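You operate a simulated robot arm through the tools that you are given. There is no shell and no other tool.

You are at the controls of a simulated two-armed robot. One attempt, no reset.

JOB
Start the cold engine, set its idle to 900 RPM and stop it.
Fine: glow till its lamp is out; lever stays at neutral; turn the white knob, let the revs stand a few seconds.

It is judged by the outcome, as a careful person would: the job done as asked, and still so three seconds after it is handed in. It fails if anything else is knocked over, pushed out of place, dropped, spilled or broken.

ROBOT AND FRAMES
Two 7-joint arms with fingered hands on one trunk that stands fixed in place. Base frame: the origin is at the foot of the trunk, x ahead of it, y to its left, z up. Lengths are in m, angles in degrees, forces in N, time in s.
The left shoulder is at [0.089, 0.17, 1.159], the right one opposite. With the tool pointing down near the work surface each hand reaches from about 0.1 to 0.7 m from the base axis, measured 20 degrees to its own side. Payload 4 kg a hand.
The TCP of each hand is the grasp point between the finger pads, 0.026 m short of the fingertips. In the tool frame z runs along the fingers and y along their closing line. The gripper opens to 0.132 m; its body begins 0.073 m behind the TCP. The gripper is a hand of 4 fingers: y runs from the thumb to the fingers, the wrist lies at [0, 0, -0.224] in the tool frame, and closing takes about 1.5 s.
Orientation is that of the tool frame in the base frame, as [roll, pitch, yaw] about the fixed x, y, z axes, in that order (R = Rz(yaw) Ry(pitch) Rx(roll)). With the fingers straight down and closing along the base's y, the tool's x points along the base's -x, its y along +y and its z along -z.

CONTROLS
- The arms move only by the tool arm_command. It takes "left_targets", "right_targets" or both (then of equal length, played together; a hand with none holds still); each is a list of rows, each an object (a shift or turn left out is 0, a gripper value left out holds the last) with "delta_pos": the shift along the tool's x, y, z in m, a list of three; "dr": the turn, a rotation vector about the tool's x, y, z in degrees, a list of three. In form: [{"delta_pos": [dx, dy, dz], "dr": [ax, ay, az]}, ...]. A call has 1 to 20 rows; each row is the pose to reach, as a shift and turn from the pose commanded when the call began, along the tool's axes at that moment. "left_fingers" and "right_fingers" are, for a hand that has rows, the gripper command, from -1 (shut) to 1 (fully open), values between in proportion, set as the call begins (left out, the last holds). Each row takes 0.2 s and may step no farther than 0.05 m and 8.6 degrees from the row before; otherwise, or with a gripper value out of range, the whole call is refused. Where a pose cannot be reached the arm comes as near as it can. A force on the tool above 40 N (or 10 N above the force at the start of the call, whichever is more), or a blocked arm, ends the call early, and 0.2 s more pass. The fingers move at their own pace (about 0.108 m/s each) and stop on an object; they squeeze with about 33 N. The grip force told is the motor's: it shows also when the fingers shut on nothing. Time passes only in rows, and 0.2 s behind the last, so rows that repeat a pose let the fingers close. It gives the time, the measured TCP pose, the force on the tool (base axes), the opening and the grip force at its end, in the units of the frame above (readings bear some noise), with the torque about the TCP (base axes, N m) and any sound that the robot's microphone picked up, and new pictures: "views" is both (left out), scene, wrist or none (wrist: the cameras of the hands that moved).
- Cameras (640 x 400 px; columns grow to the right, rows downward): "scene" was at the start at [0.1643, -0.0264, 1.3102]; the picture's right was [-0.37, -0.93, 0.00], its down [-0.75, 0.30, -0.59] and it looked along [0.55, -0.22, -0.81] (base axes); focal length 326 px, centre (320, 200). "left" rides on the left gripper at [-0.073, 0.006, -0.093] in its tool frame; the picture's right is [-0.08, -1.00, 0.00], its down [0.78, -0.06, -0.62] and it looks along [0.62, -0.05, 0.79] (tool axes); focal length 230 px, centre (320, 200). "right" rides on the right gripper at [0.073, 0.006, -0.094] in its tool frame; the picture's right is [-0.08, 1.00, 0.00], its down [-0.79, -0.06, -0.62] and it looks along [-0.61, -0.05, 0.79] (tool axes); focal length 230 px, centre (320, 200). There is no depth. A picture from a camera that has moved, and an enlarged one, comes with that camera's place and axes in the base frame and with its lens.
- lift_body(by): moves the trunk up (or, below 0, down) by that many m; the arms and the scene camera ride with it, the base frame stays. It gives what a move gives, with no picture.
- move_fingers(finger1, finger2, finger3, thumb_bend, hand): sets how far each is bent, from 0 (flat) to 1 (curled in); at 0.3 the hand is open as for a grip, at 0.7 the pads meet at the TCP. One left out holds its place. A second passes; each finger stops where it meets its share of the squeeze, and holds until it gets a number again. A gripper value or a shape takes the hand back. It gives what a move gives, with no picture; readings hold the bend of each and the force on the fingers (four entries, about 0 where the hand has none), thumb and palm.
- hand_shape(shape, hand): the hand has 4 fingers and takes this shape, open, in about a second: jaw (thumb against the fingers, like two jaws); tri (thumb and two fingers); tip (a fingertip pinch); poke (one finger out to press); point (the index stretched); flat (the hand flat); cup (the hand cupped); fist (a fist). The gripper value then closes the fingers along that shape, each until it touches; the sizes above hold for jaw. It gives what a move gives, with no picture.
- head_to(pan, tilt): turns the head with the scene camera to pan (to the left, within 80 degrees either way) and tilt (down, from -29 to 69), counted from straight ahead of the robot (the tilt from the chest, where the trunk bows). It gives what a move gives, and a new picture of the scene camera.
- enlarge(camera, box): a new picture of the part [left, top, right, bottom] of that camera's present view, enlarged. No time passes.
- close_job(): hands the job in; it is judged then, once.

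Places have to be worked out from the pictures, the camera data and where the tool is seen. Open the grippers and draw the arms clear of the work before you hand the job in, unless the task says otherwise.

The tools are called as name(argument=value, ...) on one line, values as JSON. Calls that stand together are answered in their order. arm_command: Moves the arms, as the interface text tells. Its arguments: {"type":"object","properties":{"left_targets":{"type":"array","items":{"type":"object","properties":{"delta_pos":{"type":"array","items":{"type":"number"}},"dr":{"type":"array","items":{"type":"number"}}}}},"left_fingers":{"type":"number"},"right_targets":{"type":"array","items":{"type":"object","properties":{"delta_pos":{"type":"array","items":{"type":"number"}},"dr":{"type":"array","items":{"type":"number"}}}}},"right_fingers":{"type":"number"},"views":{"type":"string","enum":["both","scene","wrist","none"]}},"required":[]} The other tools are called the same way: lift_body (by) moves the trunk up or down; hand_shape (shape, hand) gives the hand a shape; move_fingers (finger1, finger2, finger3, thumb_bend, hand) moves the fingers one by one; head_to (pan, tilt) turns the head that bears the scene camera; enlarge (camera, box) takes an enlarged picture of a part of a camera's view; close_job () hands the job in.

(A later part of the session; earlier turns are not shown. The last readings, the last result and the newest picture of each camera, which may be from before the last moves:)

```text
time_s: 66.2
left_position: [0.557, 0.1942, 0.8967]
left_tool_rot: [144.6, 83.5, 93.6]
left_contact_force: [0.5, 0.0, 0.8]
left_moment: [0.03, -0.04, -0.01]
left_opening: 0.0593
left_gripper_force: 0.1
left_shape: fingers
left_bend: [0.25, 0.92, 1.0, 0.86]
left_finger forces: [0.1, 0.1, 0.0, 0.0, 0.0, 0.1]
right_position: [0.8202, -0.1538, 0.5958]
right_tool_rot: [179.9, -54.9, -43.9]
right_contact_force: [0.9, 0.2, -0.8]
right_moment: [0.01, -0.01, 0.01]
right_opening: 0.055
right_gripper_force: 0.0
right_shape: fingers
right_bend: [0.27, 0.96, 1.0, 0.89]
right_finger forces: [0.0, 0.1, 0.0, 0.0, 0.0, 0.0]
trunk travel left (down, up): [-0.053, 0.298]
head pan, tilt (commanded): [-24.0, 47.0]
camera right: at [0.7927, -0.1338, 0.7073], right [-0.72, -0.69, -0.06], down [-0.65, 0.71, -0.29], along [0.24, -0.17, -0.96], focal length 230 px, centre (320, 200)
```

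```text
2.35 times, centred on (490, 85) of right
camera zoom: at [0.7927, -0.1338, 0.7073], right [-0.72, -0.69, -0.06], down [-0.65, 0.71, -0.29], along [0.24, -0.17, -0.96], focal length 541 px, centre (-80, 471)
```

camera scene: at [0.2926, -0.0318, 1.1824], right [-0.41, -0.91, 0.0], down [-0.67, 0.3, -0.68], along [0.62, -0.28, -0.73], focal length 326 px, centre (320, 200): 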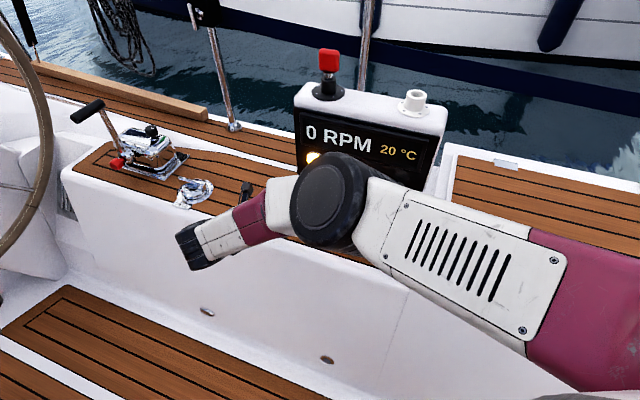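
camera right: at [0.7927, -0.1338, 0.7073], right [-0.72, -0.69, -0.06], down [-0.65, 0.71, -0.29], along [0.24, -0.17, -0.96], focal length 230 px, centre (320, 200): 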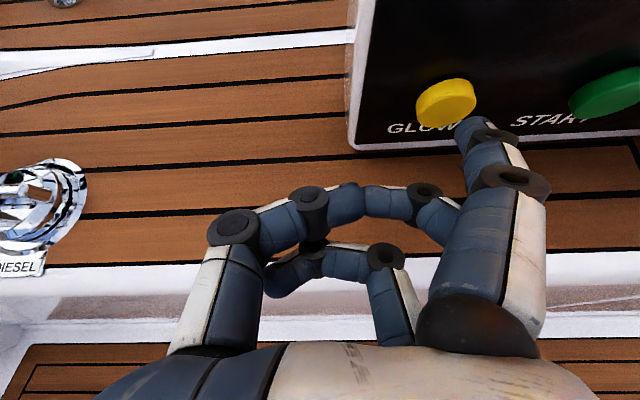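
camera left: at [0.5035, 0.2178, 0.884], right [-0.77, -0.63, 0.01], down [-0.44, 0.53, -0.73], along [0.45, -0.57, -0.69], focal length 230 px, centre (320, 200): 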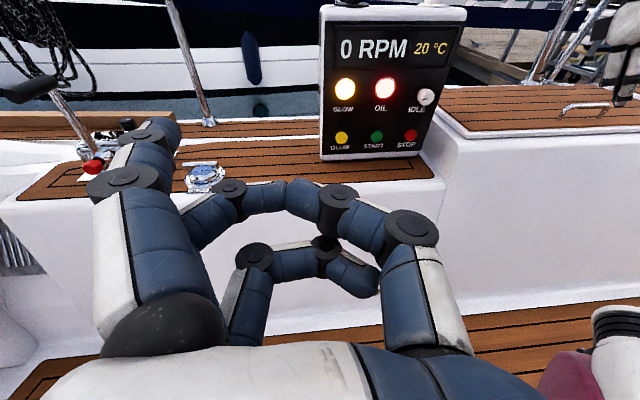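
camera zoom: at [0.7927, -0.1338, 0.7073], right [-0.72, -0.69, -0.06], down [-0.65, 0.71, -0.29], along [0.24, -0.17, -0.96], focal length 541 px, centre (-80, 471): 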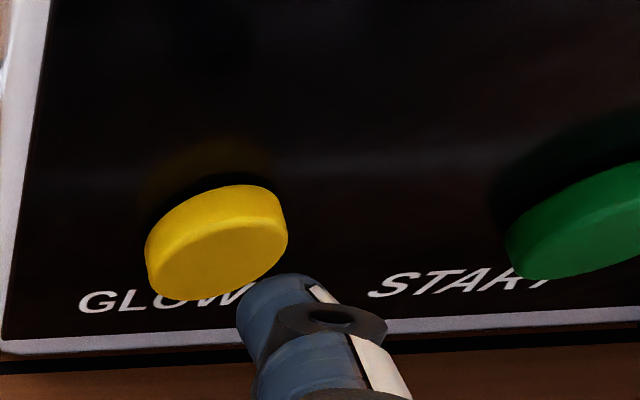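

The tip is now about 1 cm from the GLOW face and about 7 mm too far right. I shift left and press in gently.

arm_command(right_targets=[{"delta_pos": [0.0029, -0.007, 0.0041]}, {"delta_pos": [0.0057, -0.007, 0.0082]}, {"delta_pos": [0.0092, -0.007, 0.0131]}], views="wrist")

enlarge(camera="right", box=[360, 0, 620, 170])

enlarge(camera="left", box=[340, 50, 500, 160])

```text
time_s: 67.0
left_position: [0.5573, 0.1943, 0.8983]
left_tool_rot: [144.7, 83.4, 93.7]
left_contact_force: [0.2, 0.4, -0.2]
left_moment: [-0.01, -0.02, -0.01]
left_opening: 0.0594
left_gripper_force: 0.0
left_shape: fingers
left_bend: [0.25, 0.92, 1.0, 0.86]
left_finger forces: [0.0, 0.0, 0.0, 0.1, 0.0, 0.1]
right_position: [0.8381, -0.1593, 0.5942]
right_tool_rot: [-180.0, -55.0, -43.9]
right_contact_force: [0.5, 0.2, 0.4]
right_moment: [0.03, -0.02, 0.02]
right_opening: 0.0548
right_gripper_force: 0.1
right_shape: fingers
right_bend: [0.27, 0.96, 1.0, 0.89]
right_finger forces: [0.0, 0.0, 0.0, 0.1, 0.1, 0.1]
trunk travel left (down, up): [-0.053, 0.298]
head pan, tilt (commanded): [-24.0, 47.0]
camera right: at [0.8094, -0.1403, 0.7074], right [-0.72, -0.69, -0.06], down [-0.65, 0.71, -0.29], along [0.24, -0.17, -0.96], focal length 230 px, centre (320, 200)
```

right: 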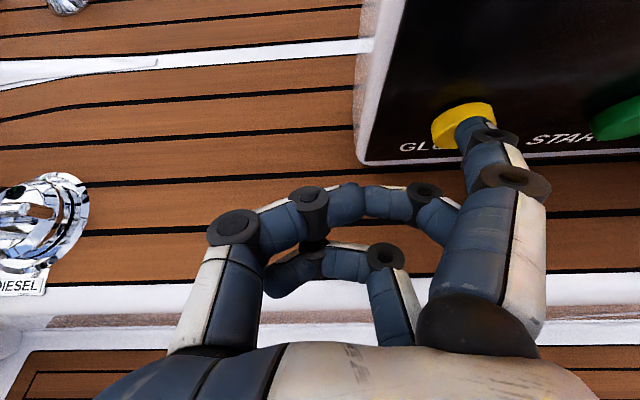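

```text
2.35 times, centred on (490, 85) of right
camera zoom: at [0.8094, -0.1403, 0.7074], right [-0.72, -0.69, -0.06], down [-0.65, 0.71, -0.29], along [0.24, -0.17, -0.96], focal length 541 px, centre (-80, 471)
```

zoom: 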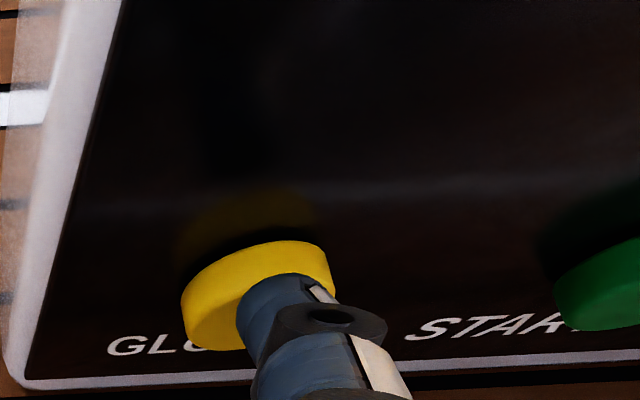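

```text
3.64 times, centred on (420, 105) of left
camera zoom: at [0.5022, 0.2619, 0.9796], right [-0.77, -0.63, 0.01], down [-0.44, 0.53, -0.73], along [0.45, -0.57, -0.69], focal length 837 px, centre (-44, 546)
```

zoom: 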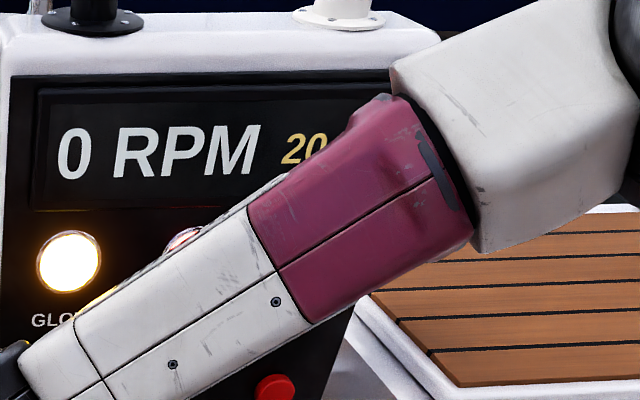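

Still no force, but the tip now overlaps the button closely. I continue pressing a few millimetres more.

arm_command(right_targets=[{"delta_pos": [0.0023, -0.001, 0.0033]}, {"delta_pos": [0.0046, -0.002, 0.0066]}, {"delta_pos": [0.0046, -0.002, 0.0066]}], views="wrist")

enlarge(camera="right", box=[360, 0, 620, 170])

enlarge(camera="left", box=[340, 50, 500, 160])

```text
time_s: 67.8
left_position: [0.5568, 0.1934, 0.8976]
left_tool_rot: [144.5, 83.4, 93.5]
left_contact_force: [0.0, 0.1, -0.5]
left_moment: [0.01, 0.0, 0.0]
left_opening: 0.0591
left_gripper_force: 0.0
left_shape: fingers
left_bend: [0.25, 0.92, 1.0, 0.86]
left_finger forces: [0.0, 0.1, 0.1, 0.0, 0.1, 0.1]
right_position: [0.8445, -0.1624, 0.595]
right_tool_rot: [180.0, -55.0, -44.0]
right_contact_force: [-0.9, 1.2, 1.0]
right_moment: [-0.04, 0.01, -0.14]
right_opening: 0.0555
right_gripper_force: 0.8
right_shape: fingers
right_bend: [0.26, 0.96, 1.0, 0.89]
right_finger forces: [1.9, 0.0, 0.1, 0.0, 0.1, 0.1]
trunk travel left (down, up): [-0.053, 0.298]
head pan, tilt (commanded): [-24.0, 47.0]
heard: click
camera right: at [0.8167, -0.1439, 0.7076], right [-0.72, -0.69, -0.06], down [-0.65, 0.71, -0.29], along [0.24, -0.17, -0.96], focal length 230 px, centre (320, 200)
```

right: 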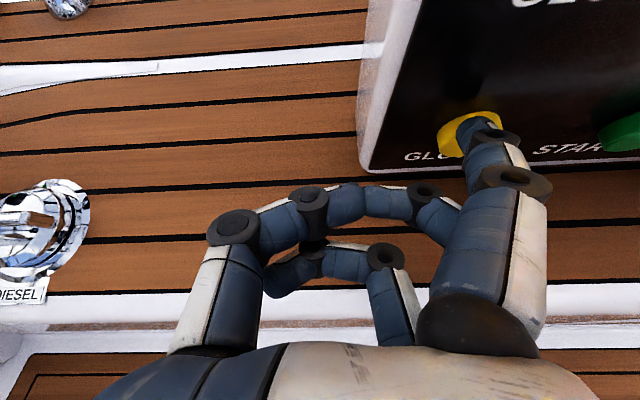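

```text
2.35 times, centred on (490, 85) of right
camera zoom: at [0.8167, -0.1439, 0.7076], right [-0.72, -0.69, -0.06], down [-0.65, 0.71, -0.29], along [0.24, -0.17, -0.96], focal length 541 px, centre (-80, 471)
```

zoom: 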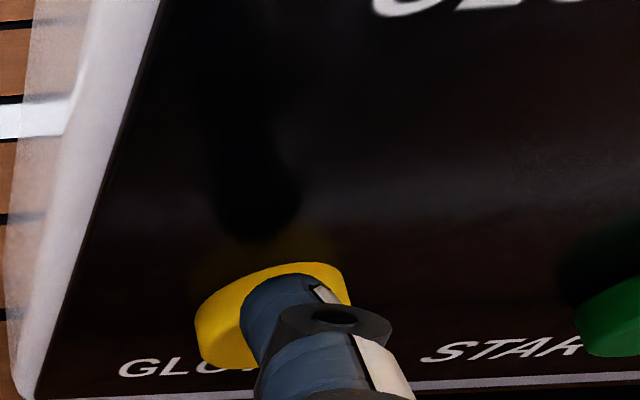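

```text
3.64 times, centred on (420, 105) of left
camera zoom: at [0.5021, 0.262, 0.9797], right [-0.77, -0.63, 0.01], down [-0.44, 0.53, -0.73], along [0.45, -0.57, -0.69], focal length 837 px, centre (-44, 546)
```

zoom: 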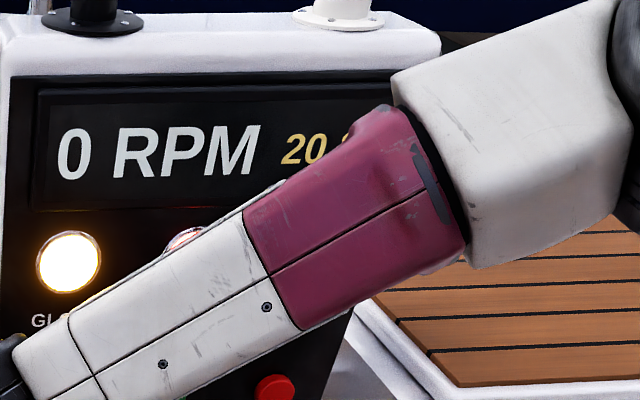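

A click was heard and the finger reads 2 N, so GLOW is pressed. I press a touch deeper for margin and hold it, watching the lamp.

arm_command(right_targets=[{"delta_pos": [0.0011, 0, 0.0016]}, {"delta_pos": [0.0011, 0, 0.0016]}, {"delta_pos": [0.0011, 0, 0.0016]}, {"delta_pos": [0.0011, 0, 0.0016]}, {"delta_pos": [0.0011, 0, 0.0016]}, {"delta_pos": [0.0011, 0, 0.0016]}, {"delta_pos": [0.0011, 0, 0.0016]}, {"delta_pos": [0.0011, 0, 0.0016]}, {"delta_pos": [0.0011, 0, 0.0016]}, {"delta_pos": [0.0011, 0, 0.0016]}], views="none")

enlarge(camera="left", box=[340, 50, 500, 160])

```text
time_s: 70.0
left_position: [0.5564, 0.1938, 0.8965]
left_tool_rot: [144.5, 83.4, 93.5]
left_contact_force: [0.5, 0.1, 0.6]
left_moment: [0.0, 0.0, 0.0]
left_opening: 0.0591
left_gripper_force: 0.1
left_shape: fingers
left_bend: [0.25, 0.92, 1.0, 0.86]
left_finger forces: [0.0, 0.0, 0.1, 0.0, 0.0, 0.1]
right_position: [0.8467, -0.1647, 0.5951]
right_tool_rot: [-180.0, -54.9, -44.0]
right_contact_force: [-1.4, 3.3, 1.7]
right_moment: [-0.15, 0.06, -0.2]
right_opening: 0.0553
right_gripper_force: 1.5
right_shape: fingers
right_bend: [0.26, 0.96, 1.0, 0.89]
right_finger forces: [3.4, 0.0, 0.0, 0.0, 0.1, 0.0]
trunk travel left (down, up): [-0.053, 0.298]
head pan, tilt (commanded): [-24.0, 47.0]
```

```text
3.64 times, centred on (420, 105) of left
camera zoom: at [0.502, 0.2621, 0.9797], right [-0.77, -0.63, 0.01], down [-0.44, 0.53, -0.73], along [0.45, -0.57, -0.69], focal length 837 px, centre (-44, 546)
```

zoom: 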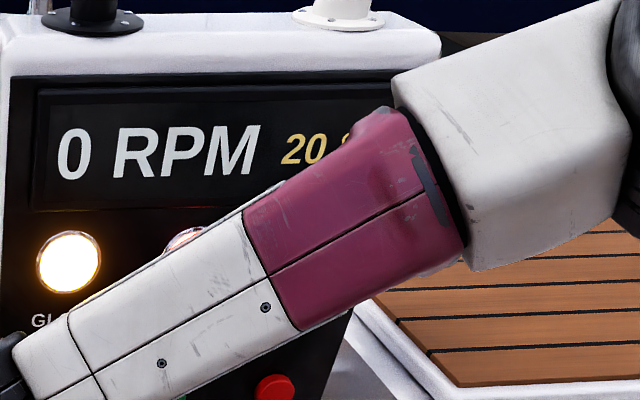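

GLOW is held at about 3.4 N and the lamp is still on. I keep holding.

arm_command(right_targets=[{"dr": [0, 0, 0]}, {"dr": [0, 0, 0]}, {"dr": [0, 0, 0]}, {"dr": [0, 0, 0]}, {"dr": [0, 0, 0]}, {"dr": [0, 0, 0]}, {"dr": [0, 0, 0]}, {"dr": [0, 0, 0]}, {"dr": [0, 0, 0]}, {"dr": [0, 0, 0]}], views="none")

enlarge(camera="left", box=[340, 50, 500, 160])

```text
time_s: 72.2
left_position: [0.5561, 0.1953, 0.8975]
left_tool_rot: [144.5, 83.4, 93.6]
left_contact_force: [-0.1, -0.8, 0.4]
left_moment: [-0.01, 0.02, 0.01]
left_opening: 0.0594
left_gripper_force: 0.0
left_shape: fingers
left_bend: [0.25, 0.92, 1.0, 0.86]
left_finger forces: [0.0, 0.0, 0.0, 0.1, 0.1, 0.0]
right_position: [0.8465, -0.1651, 0.595]
right_tool_rot: [-180.0, -54.9, -43.9]
right_contact_force: [-1.4, 3.1, 0.8]
right_moment: [-0.16, 0.07, -0.19]
right_opening: 0.0556
right_gripper_force: 2.5
right_shape: fingers
right_bend: [0.26, 0.96, 1.0, 0.89]
right_finger forces: [3.4, 0.1, 0.1, 0.0, 0.0, 0.0]
trunk travel left (down, up): [-0.053, 0.298]
head pan, tilt (commanded): [-24.0, 47.0]
```

```text
3.64 times, centred on (420, 105) of left
camera zoom: at [0.502, 0.2621, 0.9797], right [-0.77, -0.63, 0.01], down [-0.44, 0.53, -0.73], along [0.45, -0.57, -0.69], focal length 837 px, centre (-44, 546)
```

zoom: 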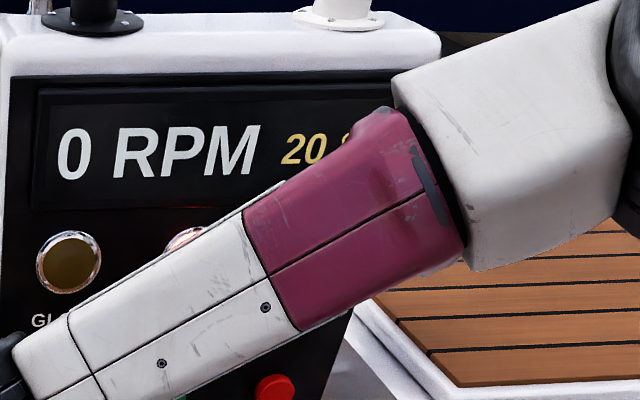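

The glow lamp has gone out. I release GLOW, shift 9.3 cm right to START with 3 cm of clearance, and check alignment.

arm_command(right_targets=[{"delta_pos": [-0.0086, 0, -0.0123]}, {"delta_pos": [-0.0172, 0, -0.0246]}, {"delta_pos": [-0.0172, 0.0467, -0.0246]}, {"delta_pos": [-0.0172, 0.0934, -0.0246]}, {"delta_pos": [-0.0103, 0.0934, -0.0147]}], views="wrist")

enlarge(camera="right", box=[360, 0, 620, 170])

enlarge(camera="left", box=[330, 40, 500, 190])

```text
time_s: 73.4
left_position: [0.5567, 0.1935, 0.8968]
left_tool_rot: [144.7, 83.3, 93.8]
left_contact_force: [0.3, 0.5, 0.6]
left_moment: [0.01, 0.0, 0.0]
left_opening: 0.0593
left_gripper_force: 0.0
left_shape: fingers
left_bend: [0.25, 0.92, 1.0, 0.86]
left_finger forces: [0.1, 0.0, 0.1, 0.0, 0.1, 0.1]
right_position: [0.7697, -0.2183, 0.5962]
right_tool_rot: [-180.0, -54.9, -43.9]
right_contact_force: [0.0, -0.9, 0.3]
right_moment: [0.03, 0.03, 0.0]
right_opening: 0.055
right_gripper_force: 0.0
right_shape: fingers
right_bend: [0.27, 0.96, 1.0, 0.89]
right_finger forces: [0.0, 0.1, 0.0, 0.0, 0.0, 0.1]
trunk travel left (down, up): [-0.053, 0.298]
head pan, tilt (commanded): [-24.0, 47.0]
camera right: at [0.7409, -0.2001, 0.7084], right [-0.72, -0.69, -0.06], down [-0.65, 0.71, -0.29], along [0.24, -0.17, -0.96], focal length 230 px, centre (320, 200)
```

right: 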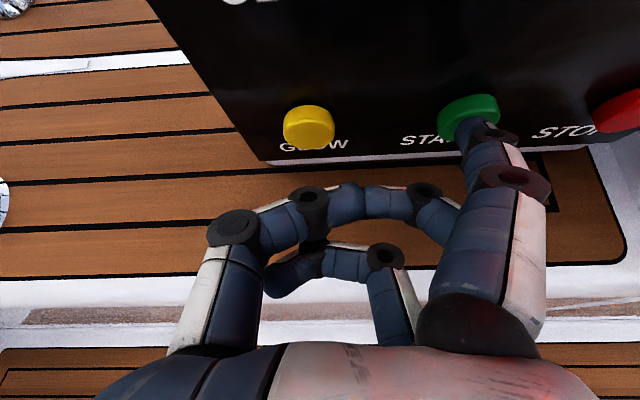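

```text
2.35 times, centred on (490, 85) of right
camera zoom: at [0.7409, -0.2001, 0.7084], right [-0.72, -0.69, -0.06], down [-0.65, 0.71, -0.29], along [0.24, -0.17, -0.96], focal length 541 px, centre (-80, 471)
```

zoom: 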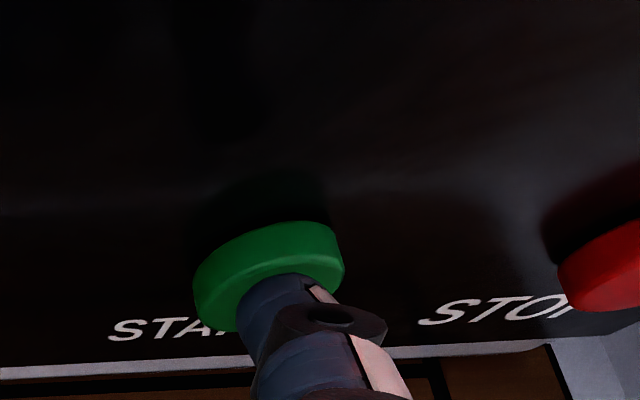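

```text
2.67 times, centred on (415, 115) of left
camera zoom: at [0.5022, 0.2617, 0.9795], right [-0.77, -0.63, 0.01], down [-0.44, 0.53, -0.73], along [0.45, -0.57, -0.69], focal length 614 px, centre (67, 427)
```

zoom: 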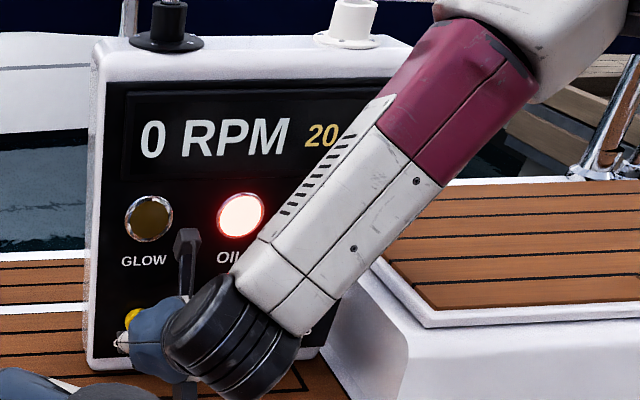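

The glow lamp stays out and the finger is aligned with START. I press START and hold briefly, then read the display.

arm_command(right_targets=[{"delta_pos": [0.0052, 0, 0.0074]}, {"delta_pos": [0.0103, 0, 0.0147]}, {"delta_pos": [0.0115, 0, 0.0164]}, {"delta_pos": [0.0115, 0, 0.0164]}, {"delta_pos": [0.0115, 0, 0.0164]}], views="none")

enlarge(camera="left", box=[330, 40, 500, 190])

```text
time_s: 74.6
left_position: [0.5566, 0.1955, 0.8979]
left_tool_rot: [144.3, 83.4, 93.3]
left_contact_force: [-0.1, -0.1, -0.9]
left_moment: [-0.01, 0.01, 0.0]
left_opening: 0.0595
left_gripper_force: 0.0
left_shape: fingers
left_bend: [0.25, 0.92, 1.0, 0.86]
left_finger forces: [0.1, 0.0, 0.0, 0.0, 0.1, 0.0]
right_position: [0.7851, -0.2322, 0.5979]
right_tool_rot: [180.0, -54.9, -43.8]
right_contact_force: [-3.6, 9.6, 4.3]
right_moment: [-0.34, 0.13, -0.69]
right_opening: 0.0565
right_gripper_force: 5.0
right_shape: fingers
right_bend: [0.25, 0.96, 1.0, 0.89]
right_finger forces: [10.1, 0.0, 0.1, 0.1, 0.0, 0.1]
trunk travel left (down, up): [-0.053, 0.298]
head pan, tilt (commanded): [-24.0, 47.0]
heard: click
```

```text
2.67 times, centred on (415, 115) of left
camera zoom: at [0.5017, 0.2625, 0.9799], right [-0.77, -0.63, 0.01], down [-0.44, 0.53, -0.73], along [0.45, -0.57, -0.69], focal length 614 px, centre (67, 427)
```

zoom: 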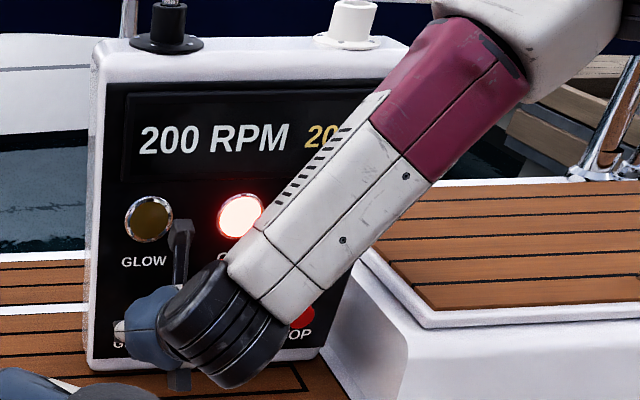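

The starter is cranking at 200 RPM. I keep START pressed a little longer.

arm_command(right_targets=[{"dr": [0, 0, 0]}, {"dr": [0, 0, 0]}, {"dr": [0, 0, 0]}], views="none")

enlarge(camera="left", box=[330, 40, 500, 190])

```text
time_s: 75.4
left_position: [0.556, 0.1957, 0.8978]
left_tool_rot: [144.2, 83.4, 93.3]
left_contact_force: [0.5, -0.4, -0.5]
left_moment: [0.01, -0.03, 0.03]
left_opening: 0.0592
left_gripper_force: 0.0
left_shape: fingers
left_bend: [0.25, 0.92, 1.0, 0.86]
left_finger forces: [0.1, 0.0, 0.0, 0.0, 0.0, 0.0]
right_position: [0.7829, -0.2314, 0.597]
right_tool_rot: [-180.0, -54.9, -43.9]
right_contact_force: [-3.8, 10.5, 5.2]
right_moment: [-0.46, 0.18, -0.73]
right_opening: 0.0563
right_gripper_force: 6.3
right_shape: fingers
right_bend: [0.25, 0.96, 1.0, 0.89]
right_finger forces: [11.4, 0.0, 0.0, 0.0, 0.0, 0.1]
trunk travel left (down, up): [-0.053, 0.298]
head pan, tilt (commanded): [-24.0, 47.0]
```

```text
2.67 times, centred on (415, 115) of left
camera zoom: at [0.5016, 0.2625, 0.9798], right [-0.77, -0.63, 0.01], down [-0.44, 0.53, -0.73], along [0.45, -0.57, -0.69], focal length 614 px, centre (67, 427)
```

zoom: 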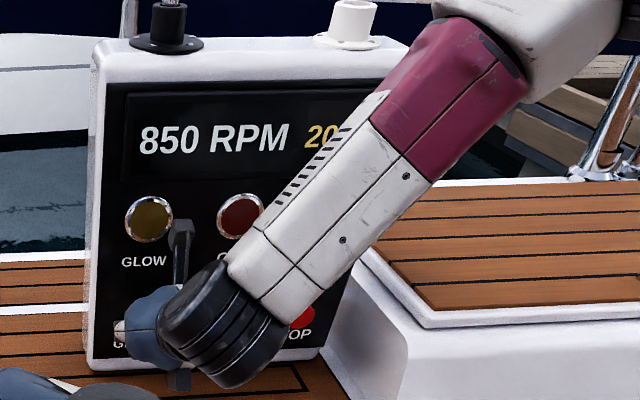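

The engine has fired: 850 RPM and the oil lamp is out. I release START at once and back off 4 cm.

arm_command(right_targets=[{"delta_pos": [-0.0115, 0, -0.0164]}, {"delta_pos": [-0.023, 0, -0.0328]}, {"delta_pos": [-0.0344, 0, -0.0491]}], views="none")

enlarge(camera="left", box=[330, 40, 500, 190])

```text
time_s: 76.2
left_position: [0.5562, 0.195, 0.8976]
left_tool_rot: [144.7, 83.4, 93.7]
left_contact_force: [-0.5, -0.3, -0.4]
left_moment: [-0.03, -0.01, 0.02]
left_opening: 0.0591
left_gripper_force: 0.1
left_shape: fingers
left_bend: [0.25, 0.92, 1.0, 0.86]
left_finger forces: [0.0, 0.0, 0.0, 0.1, 0.0, 0.1]
right_position: [0.7406, -0.1916, 0.5944]
right_tool_rot: [179.9, -54.9, -44.0]
right_contact_force: [-0.1, -0.5, -0.2]
right_moment: [0.0, 0.02, 0.01]
right_opening: 0.0547
right_gripper_force: 0.2
right_shape: fingers
right_bend: [0.27, 0.96, 1.0, 0.89]
right_finger forces: [0.0, 0.0, 0.1, 0.0, 0.1, 0.0]
trunk travel left (down, up): [-0.053, 0.298]
head pan, tilt (commanded): [-24.0, 47.0]
```

```text
2.67 times, centred on (415, 115) of left
camera zoom: at [0.5022, 0.2618, 0.9796], right [-0.77, -0.63, 0.01], down [-0.44, 0.53, -0.73], along [0.45, -0.57, -0.69], focal length 614 px, centre (67, 427)
```

zoom: 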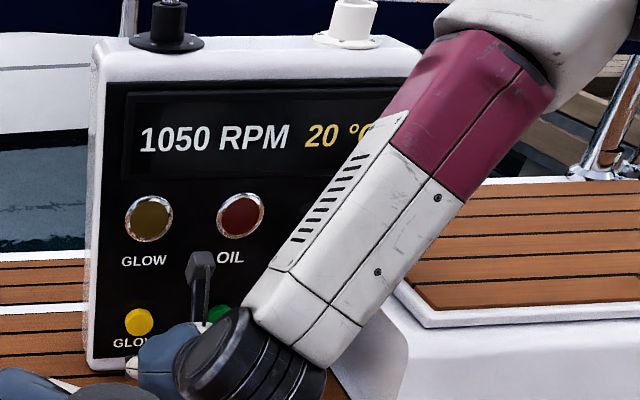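

The engine idles at 1050 RPM with both lamps out. I back off a little more, then raise the trunk 0.05 m so the arm isn't folded too tightly at the knob.

arm_command(right_targets=[{"delta_pos": [-0.0172, 0, -0.0246]}, {"delta_pos": [-0.0344, 0, -0.0491]}], views="none")

lift_body(by=0.05)

enlarge(camera="left", box=[320, 40, 520, 210])

enlarge(camera="right", box=[0, 0, 640, 400])

```text
time_s: 76.8
left_position: [0.5564, 0.1941, 0.8977]
left_tool_rot: [144.7, 83.4, 93.5]
left_contact_force: [-0.4, -0.1, 0.3]
left_moment: [0.0, -0.01, -0.01]
left_opening: 0.0596
left_gripper_force: 0.0
left_shape: fingers
left_bend: [0.25, 0.92, 1.0, 0.86]
left_finger forces: [0.1, 0.1, 0.0, 0.0, 0.1, 0.1]
right_position: [0.6964, -0.1492, 0.5961]
right_tool_rot: [180.0, -54.9, -44.0]
right_contact_force: [-0.6, 0.1, -0.6]
right_moment: [0.02, 0.0, -0.01]
right_opening: 0.0547
right_gripper_force: 0.0
right_shape: fingers
right_bend: [0.27, 0.96, 1.0, 0.89]
right_finger forces: [0.0, 0.0, 0.1, 0.1, 0.0, 0.0]
trunk travel left (down, up): [-0.053, 0.298]
head pan, tilt (commanded): [-24.0, 47.0]
```

```text
time_s: 77.7
left_position: [0.5581, 0.1935, 0.946]
left_tool_rot: [145.9, 83.4, 95.0]
left_contact_force: [0.6, 0.3, -0.2]
left_moment: [-0.05, -0.02, -0.03]
left_opening: 0.0594
left_gripper_force: 0.0
left_shape: fingers
left_bend: [0.25, 0.92, 1.0, 0.86]
left_finger forces: [0.0, 0.0, 0.0, 0.0, 0.1, 0.0]
right_position: [0.6981, -0.1491, 0.6439]
right_tool_rot: [179.6, -54.6, -43.8]
right_contact_force: [1.1, 0.5, 0.3]
right_moment: [-0.02, 0.02, -0.03]
right_opening: 0.0549
right_gripper_force: 0.0
right_shape: fingers
right_bend: [0.27, 0.96, 1.0, 0.89]
right_finger forces: [0.1, 0.0, 0.0, 0.0, 0.0, 0.0]
trunk travel left (down, up): [-0.103, 0.248]
head pan, tilt (commanded): [-24.0, 47.0]
```

```text
2.35 times, centred on (420, 125) of left
camera zoom: at [0.5036, 0.262, 1.0282], right [-0.77, -0.63, 0.01], down [-0.44, 0.53, -0.72], along [0.45, -0.57, -0.69], focal length 541 px, centre (85, 376)
```

zoom: 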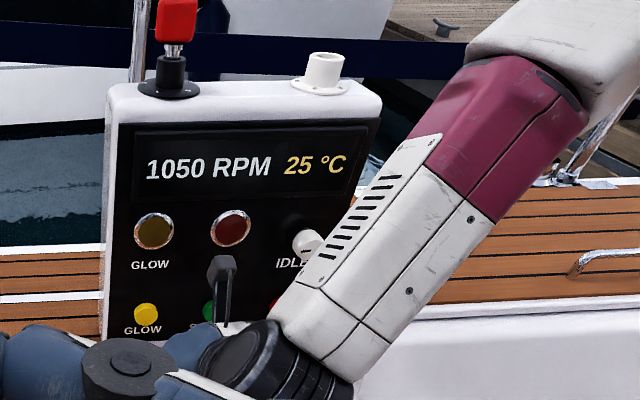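

```text
1.00 times, centred on (320, 200) of right (not enlarged: the box is as wide or as high as the picture)
camera zoom: at [0.6692, -0.1309, 0.7558], right [-0.72, -0.69, -0.06], down [-0.65, 0.71, -0.28], along [0.24, -0.17, -0.96], focal length 230 px, centre (320, 200)
```

zoom: 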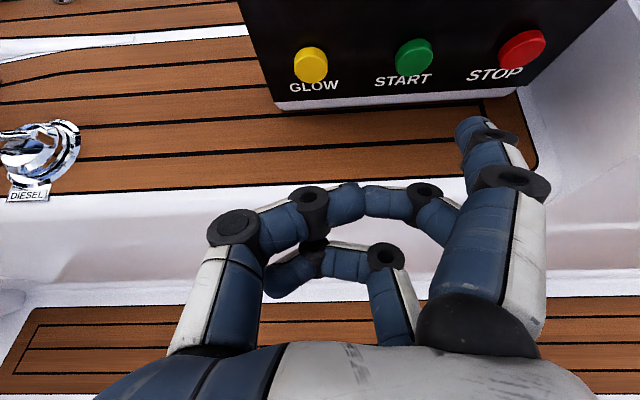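

The display now reads 1050 RPM and 25 °C. I open the right hand (middle finger and thumb for the pinch, the others splayed back) and move toward a hover in front of the knob, first half.

move_fingers(hand="right", finger1=0, finger2=0.4, finger3=0, thumb_bend=0.4)

arm_command(right_targets=[{"delta_pos": [0.0127, 0.0307, 0.0048], "dr": [0, 2.5, 0]}, {"delta_pos": [0.0254, 0.0614, 0.0095], "dr": [0, 5, 0]}, {"delta_pos": [0.0382, 0.0922, 0.0143], "dr": [0, 7.5, 0]}, {"delta_pos": [0.0382, 0.0922, 0.0143], "dr": [0, 7.5, 0]}], views="wrist")

enlarge(camera="left", box=[300, 20, 540, 220])

```text
time_s: 78.7
left_position: [0.5555, 0.1953, 0.9482]
left_tool_rot: [144.6, 83.4, 93.7]
left_contact_force: [1.0, 0.1, 0.0]
left_moment: [0.0, 0.01, 0.02]
left_opening: 0.0594
left_gripper_force: 0.0
left_shape: fingers
left_bend: [0.25, 0.92, 1.0, 0.86]
left_finger forces: [0.0, 0.0, 0.0, 0.0, 0.0, 0.0]
right_position: [0.6981, -0.1512, 0.6452]
right_tool_rot: [-179.9, -54.8, -43.9]
right_contact_force: [0.0, -0.7, -0.4]
right_moment: [-0.01, -0.02, 0.03]
right_opening: 0.1501
right_gripper_force: 0.0
right_shape: fingers
right_bend: [0.0, 0.4, 0.0, 0.4]
right_finger forces: [0.0, 0.1, 0.0, 0.1, 0.0, 0.0]
trunk travel left (down, up): [-0.103, 0.248]
head pan, tilt (commanded): [-24.0, 47.0]
```

```text
time_s: 79.7
left_position: [0.5572, 0.1933, 0.9481]
left_tool_rot: [144.8, 83.3, 93.7]
left_contact_force: [0.3, 0.4, -0.4]
left_moment: [0.0, -0.01, 0.02]
left_opening: 0.0591
left_gripper_force: 0.1
left_shape: fingers
left_bend: [0.25, 0.92, 1.0, 0.86]
left_finger forces: [0.0, 0.1, 0.0, 0.0, 0.1, 0.1]
right_position: [0.6583, -0.2401, 0.6699]
right_tool_rot: [-179.9, -62.5, -44.0]
right_contact_force: [-0.2, 0.1, -0.2]
right_moment: [0.01, 0.03, -0.02]
right_opening: 0.1501
right_gripper_force: 0.1
right_shape: fingers
right_bend: [0.0, 0.4, 0.0, 0.4]
right_finger forces: [0.0, 0.1, 0.1, 0.0, 0.1, 0.1]
trunk travel left (down, up): [-0.103, 0.248]
head pan, tilt (commanded): [-24.0, 47.0]
camera right: at [0.6187, -0.2116, 0.7764], right [-0.72, -0.69, -0.07], down [-0.61, 0.68, -0.41], along [0.33, -0.25, -0.91], focal length 230 px, centre (320, 200)
```

right: 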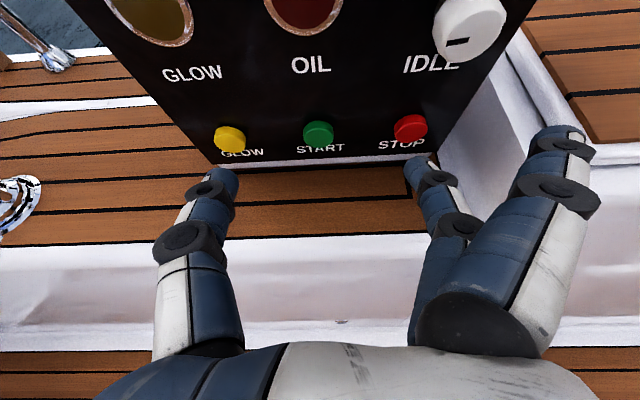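

```text
2.00 times, centred on (420, 120) of left
camera zoom: at [0.5023, 0.2617, 1.0296], right [-0.77, -0.63, 0.01], down [-0.44, 0.53, -0.73], along [0.45, -0.57, -0.69], focal length 460 px, centre (120, 360)
```

zoom: 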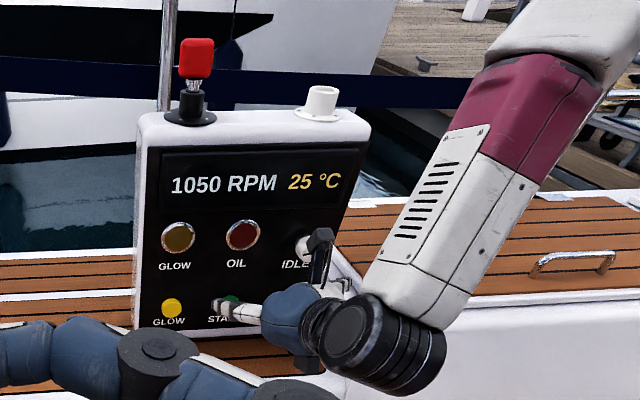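

The arm follows exactly and the knob is in the right camera's view, RPM steady at 1050. I finish the move to the hover 7 cm in front of the knob.

arm_command(right_targets=[{"delta_pos": [0.0109, 0.0304, 0.0066], "dr": [0, 2.5, 0]}, {"delta_pos": [0.0219, 0.0607, 0.0132], "dr": [0, 5, 0]}, {"delta_pos": [0.0328, 0.0911, 0.0198], "dr": [0, 7.5, 0]}, {"delta_pos": [0.0328, 0.0911, 0.0198], "dr": [0, 7.5, 0]}], views="wrist")

enlarge(camera="left", box=[300, 20, 540, 220])

```text
time_s: 80.7
left_position: [0.557, 0.1941, 0.9483]
left_tool_rot: [144.6, 83.4, 93.8]
left_contact_force: [-0.6, -0.3, 0.2]
left_moment: [-0.01, -0.01, -0.02]
left_opening: 0.0595
left_gripper_force: 0.0
left_shape: fingers
left_bend: [0.25, 0.92, 1.0, 0.86]
left_finger forces: [0.0, 0.0, 0.0, 0.0, 0.1, 0.1]
right_position: [0.6194, -0.3285, 0.6897]
right_tool_rot: [180.0, -69.9, -43.9]
right_contact_force: [-0.7, -0.7, -0.3]
right_moment: [0.02, 0.04, 0.01]
right_opening: 0.1503
right_gripper_force: 0.0
right_shape: fingers
right_bend: [0.0, 0.4, 0.0, 0.4]
right_finger forces: [0.1, 0.1, 0.1, 0.0, 0.0, 0.0]
trunk travel left (down, up): [-0.103, 0.248]
head pan, tilt (commanded): [-24.0, 47.0]
camera right: at [0.5698, -0.2897, 0.7885], right [-0.71, -0.7, -0.07], down [-0.57, 0.63, -0.53], along [0.41, -0.33, -0.85], focal length 230 px, centre (320, 200)
```

right: 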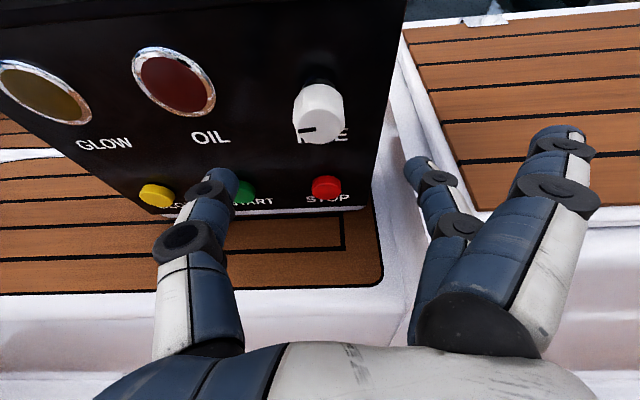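

```text
2.00 times, centred on (420, 120) of left
camera zoom: at [0.5022, 0.2617, 1.0297], right [-0.77, -0.63, 0.01], down [-0.44, 0.53, -0.73], along [0.45, -0.57, -0.69], focal length 460 px, centre (120, 360)
```

zoom: 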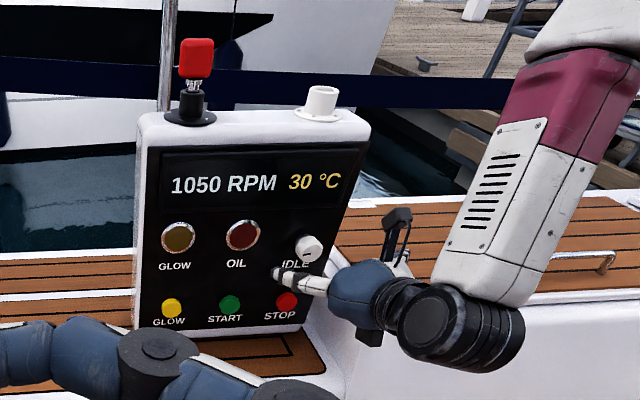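

The hover is exact: the knob lies between thumb and fingers ahead. I enlarge both views of the knob to fix its position and pointer.

enlarge(camera="right", box=[260, 50, 390, 150])

enlarge(camera="left", box=[420, 110, 500, 160])

```text
4.00 times, centred on (325, 100) of right
camera zoom: at [0.5698, -0.2897, 0.7885], right [-0.71, -0.7, -0.07], down [-0.57, 0.63, -0.53], along [0.41, -0.33, -0.85], focal length 920 px, centre (300, 600)
```

zoom: 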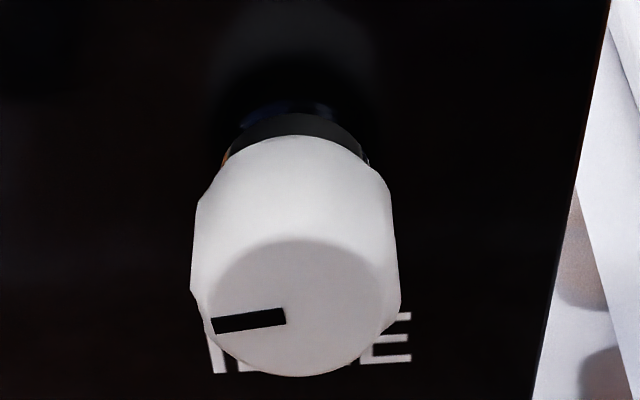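

```text
8.00 times, centred on (460, 135) of left
camera zoom: at [0.5022, 0.2617, 1.0297], right [-0.77, -0.63, 0.01], down [-0.44, 0.53, -0.73], along [0.45, -0.57, -0.69], focal length 1841 px, centre (-800, 720)
```

zoom: 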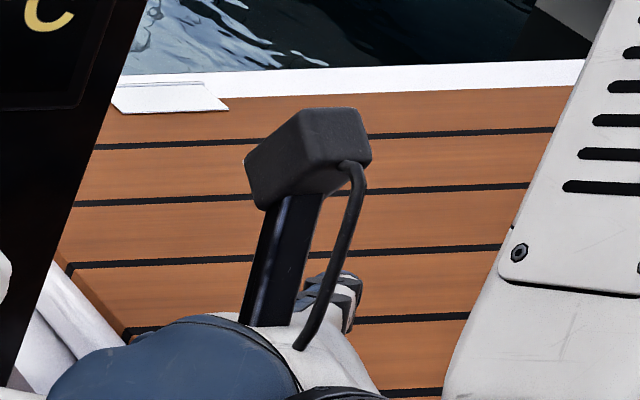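

The knob's axis is near z 0.68 with its pointer to the left. I level the hand further so it aligns with the knob axis, in small steps, to see if the wrist allows it.

arm_command(right_targets=[{"dr": [0, 5, 0]}, {"dr": [0, 10, 0]}, {"dr": [0, 10, 0]}], views="none")

```text
time_s: 81.5
left_position: [0.5579, 0.1941, 0.9478]
left_tool_rot: [144.5, 83.4, 93.5]
left_contact_force: [0.5, -0.4, -0.6]
left_moment: [0.0, 0.01, -0.01]
left_opening: 0.0594
left_gripper_force: 0.0
left_shape: fingers
left_bend: [0.25, 0.92, 1.0, 0.86]
left_finger forces: [0.0, 0.0, 0.1, 0.1, 0.0, 0.0]
right_position: [0.6181, -0.3281, 0.6883]
right_tool_rot: [179.9, -79.9, -43.9]
right_contact_force: [-0.9, 0.0, 0.2]
right_moment: [-0.01, -0.04, -0.01]
right_opening: 0.15
right_gripper_force: 0.1
right_shape: fingers
right_bend: [0.0, 0.4, 0.0, 0.4]
right_finger forces: [0.0, 0.1, 0.0, 0.0, 0.0, 0.1]
trunk travel left (down, up): [-0.103, 0.248]
head pan, tilt (commanded): [-24.0, 47.0]
```

No reach trouble. I level the last 10°.

arm_command(right_targets=[{"dr": [0, 5, 0]}, {"dr": [0, 9, 0]}, {"dr": [0, 9, 0]}], views="wrist")

enlarge(camera="left", box=[300, 20, 540, 220])

```text
time_s: 82.3
left_position: [0.5567, 0.1938, 0.9478]
left_tool_rot: [144.5, 83.5, 93.7]
left_contact_force: [0.3, -0.2, 0.9]
left_moment: [0.0, -0.02, -0.05]
left_opening: 0.0594
left_gripper_force: 0.1
left_shape: fingers
left_bend: [0.25, 0.92, 1.0, 0.86]
left_finger forces: [0.0, 0.0, 0.0, 0.1, 0.1, 0.0]
right_position: [0.6177, -0.3288, 0.6888]
right_tool_rot: [-179.8, -88.9, -44.0]
right_contact_force: [0.3, 0.1, 0.2]
right_moment: [-0.03, 0.01, -0.03]
right_opening: 0.1504
right_gripper_force: 0.1
right_shape: fingers
right_bend: [0.0, 0.4, 0.0, 0.4]
right_finger forces: [0.1, 0.1, 0.0, 0.0, 0.0, 0.0]
trunk travel left (down, up): [-0.103, 0.248]
head pan, tilt (commanded): [-24.0, 47.0]
camera right: at [0.5479, -0.2689, 0.7623], right [-0.69, -0.72, -0.08], down [-0.41, 0.48, -0.77], along [0.59, -0.5, -0.63], focal length 230 px, centre (320, 200)
```

right: 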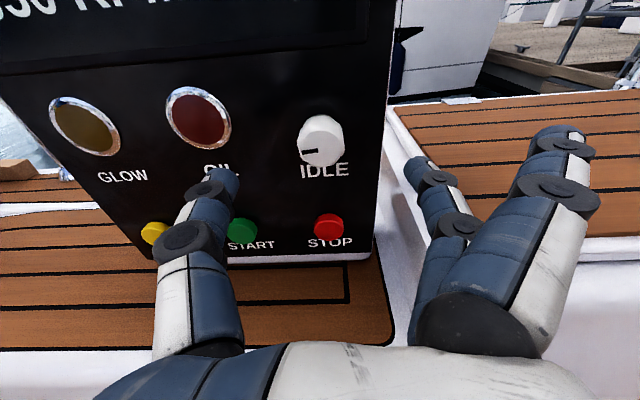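

```text
2.00 times, centred on (420, 120) of left
camera zoom: at [0.5021, 0.2619, 1.0298], right [-0.77, -0.63, 0.01], down [-0.44, 0.53, -0.73], along [0.45, -0.57, -0.69], focal length 460 px, centre (120, 360)
```

zoom: 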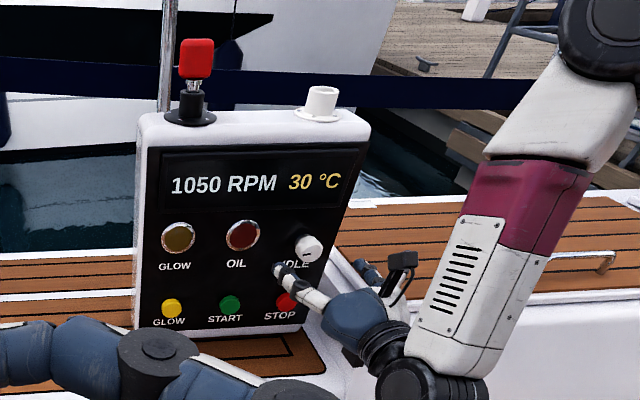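

The hand is level and pointing at the panel, with the display readable at 1050 RPM. I enlarge the knob once more from this new angle.

enlarge(camera="right", box=[260, 90, 390, 190])

enlarge(camera="left", box=[400, 110, 500, 180])

```text
4.00 times, centred on (325, 140) of right
camera zoom: at [0.5479, -0.2689, 0.7623], right [-0.69, -0.72, -0.08], down [-0.41, 0.48, -0.77], along [0.59, -0.5, -0.63], focal length 920 px, centre (300, 440)
```

zoom: 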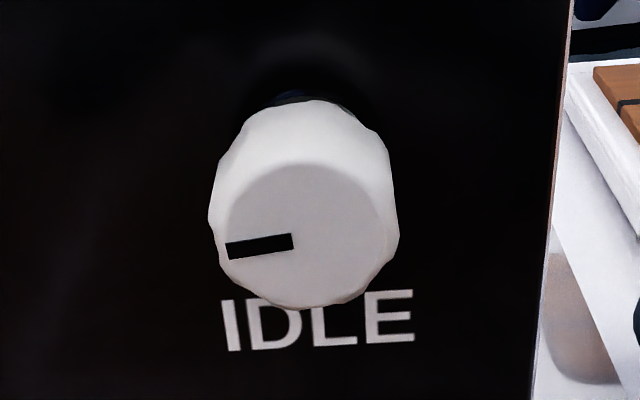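

```text
5.71 times, centred on (450, 145) of left
camera zoom: at [0.5021, 0.2619, 1.0298], right [-0.77, -0.63, 0.01], down [-0.44, 0.53, -0.73], along [0.45, -0.57, -0.69], focal length 1315 px, centre (-423, 514)
```

zoom: 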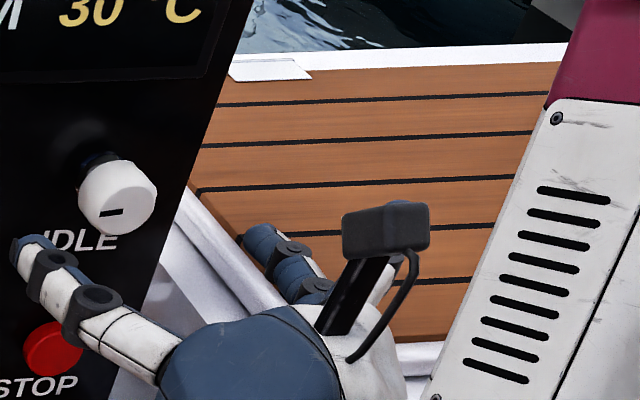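

Triangulating gives the knob front at about [0.657,-0.367,0.688], roughly 34 mm across, 5.5 cm ahead of the grasp point and laterally centred. I advance 5 cm straight in and watch for contact.

arm_command(right_targets=[{"delta_pos": [-0.001, 0, 0.0167]}, {"delta_pos": [-0.002, 0, 0.0333]}, {"delta_pos": [-0.002, 0, 0.05]}, {"delta_pos": [-0.002, 0, 0.05]}], views="wrist")

enlarge(camera="left", box=[360, 60, 500, 170])

```text
time_s: 83.3
left_position: [0.5564, 0.1947, 0.9474]
left_tool_rot: [144.5, 83.4, 93.7]
left_contact_force: [-0.7, 0.0, -0.1]
left_moment: [0.0, 0.01, 0.02]
left_opening: 0.0593
left_gripper_force: 0.1
left_shape: fingers
left_bend: [0.25, 0.92, 1.0, 0.86]
left_finger forces: [0.0, 0.1, 0.0, 0.0, 0.0, 0.1]
right_position: [0.6532, -0.3625, 0.6857]
right_tool_rot: [178.4, -88.8, -42.4]
right_contact_force: [0.2, 0.6, 0.7]
right_moment: [-0.02, 0.02, -0.03]
right_opening: 0.1502
right_gripper_force: 0.0
right_shape: fingers
right_bend: [0.0, 0.4, 0.0, 0.4]
right_finger forces: [0.0, 0.0, 0.1, 0.0, 0.0, 0.0]
trunk travel left (down, up): [-0.103, 0.248]
head pan, tilt (commanded): [-24.0, 47.0]
camera right: at [0.5834, -0.3035, 0.7591], right [-0.69, -0.72, -0.08], down [-0.41, 0.48, -0.77], along [0.59, -0.5, -0.63], focal length 230 px, centre (320, 200)
```

right: 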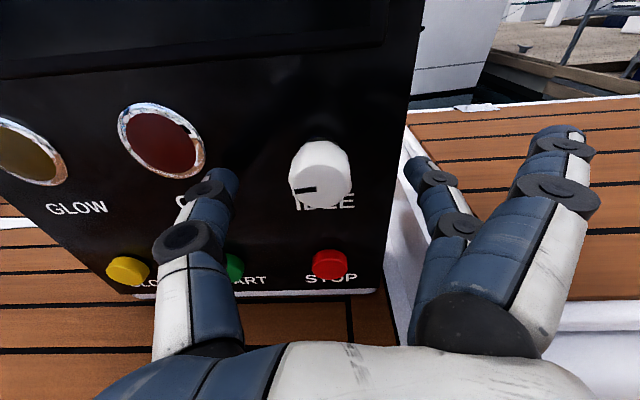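

```text
3.64 times, centred on (430, 115) of left
camera zoom: at [0.5022, 0.2618, 1.0297], right [-0.77, -0.63, 0.01], down [-0.44, 0.53, -0.73], along [0.45, -0.57, -0.69], focal length 837 px, centre (-80, 509)
```

zoom: 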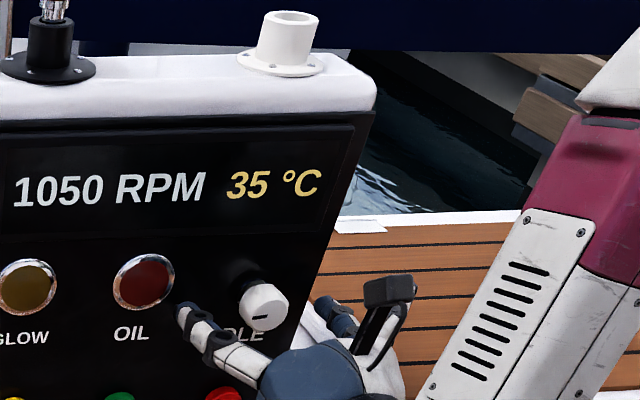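

No contact yet. I enlarge the right view to judge how far the knob front is ahead of the finger pads.

enlarge(camera="right", box=[240, 120, 400, 220])

```text
4.00 times, centred on (320, 170) of right
camera zoom: at [0.5834, -0.3035, 0.7591], right [-0.69, -0.72, -0.08], down [-0.41, 0.48, -0.77], along [0.59, -0.5, -0.63], focal length 920 px, centre (320, 320)
```

zoom: 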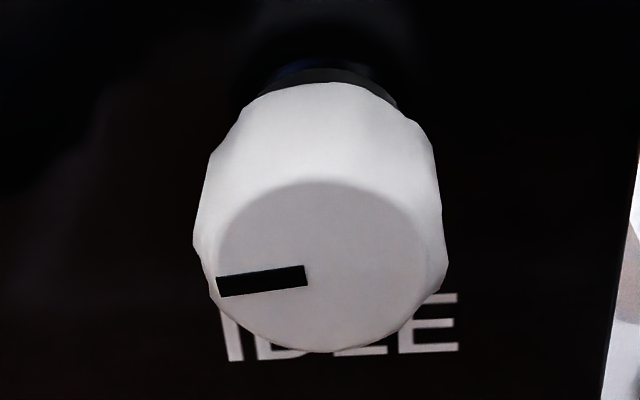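

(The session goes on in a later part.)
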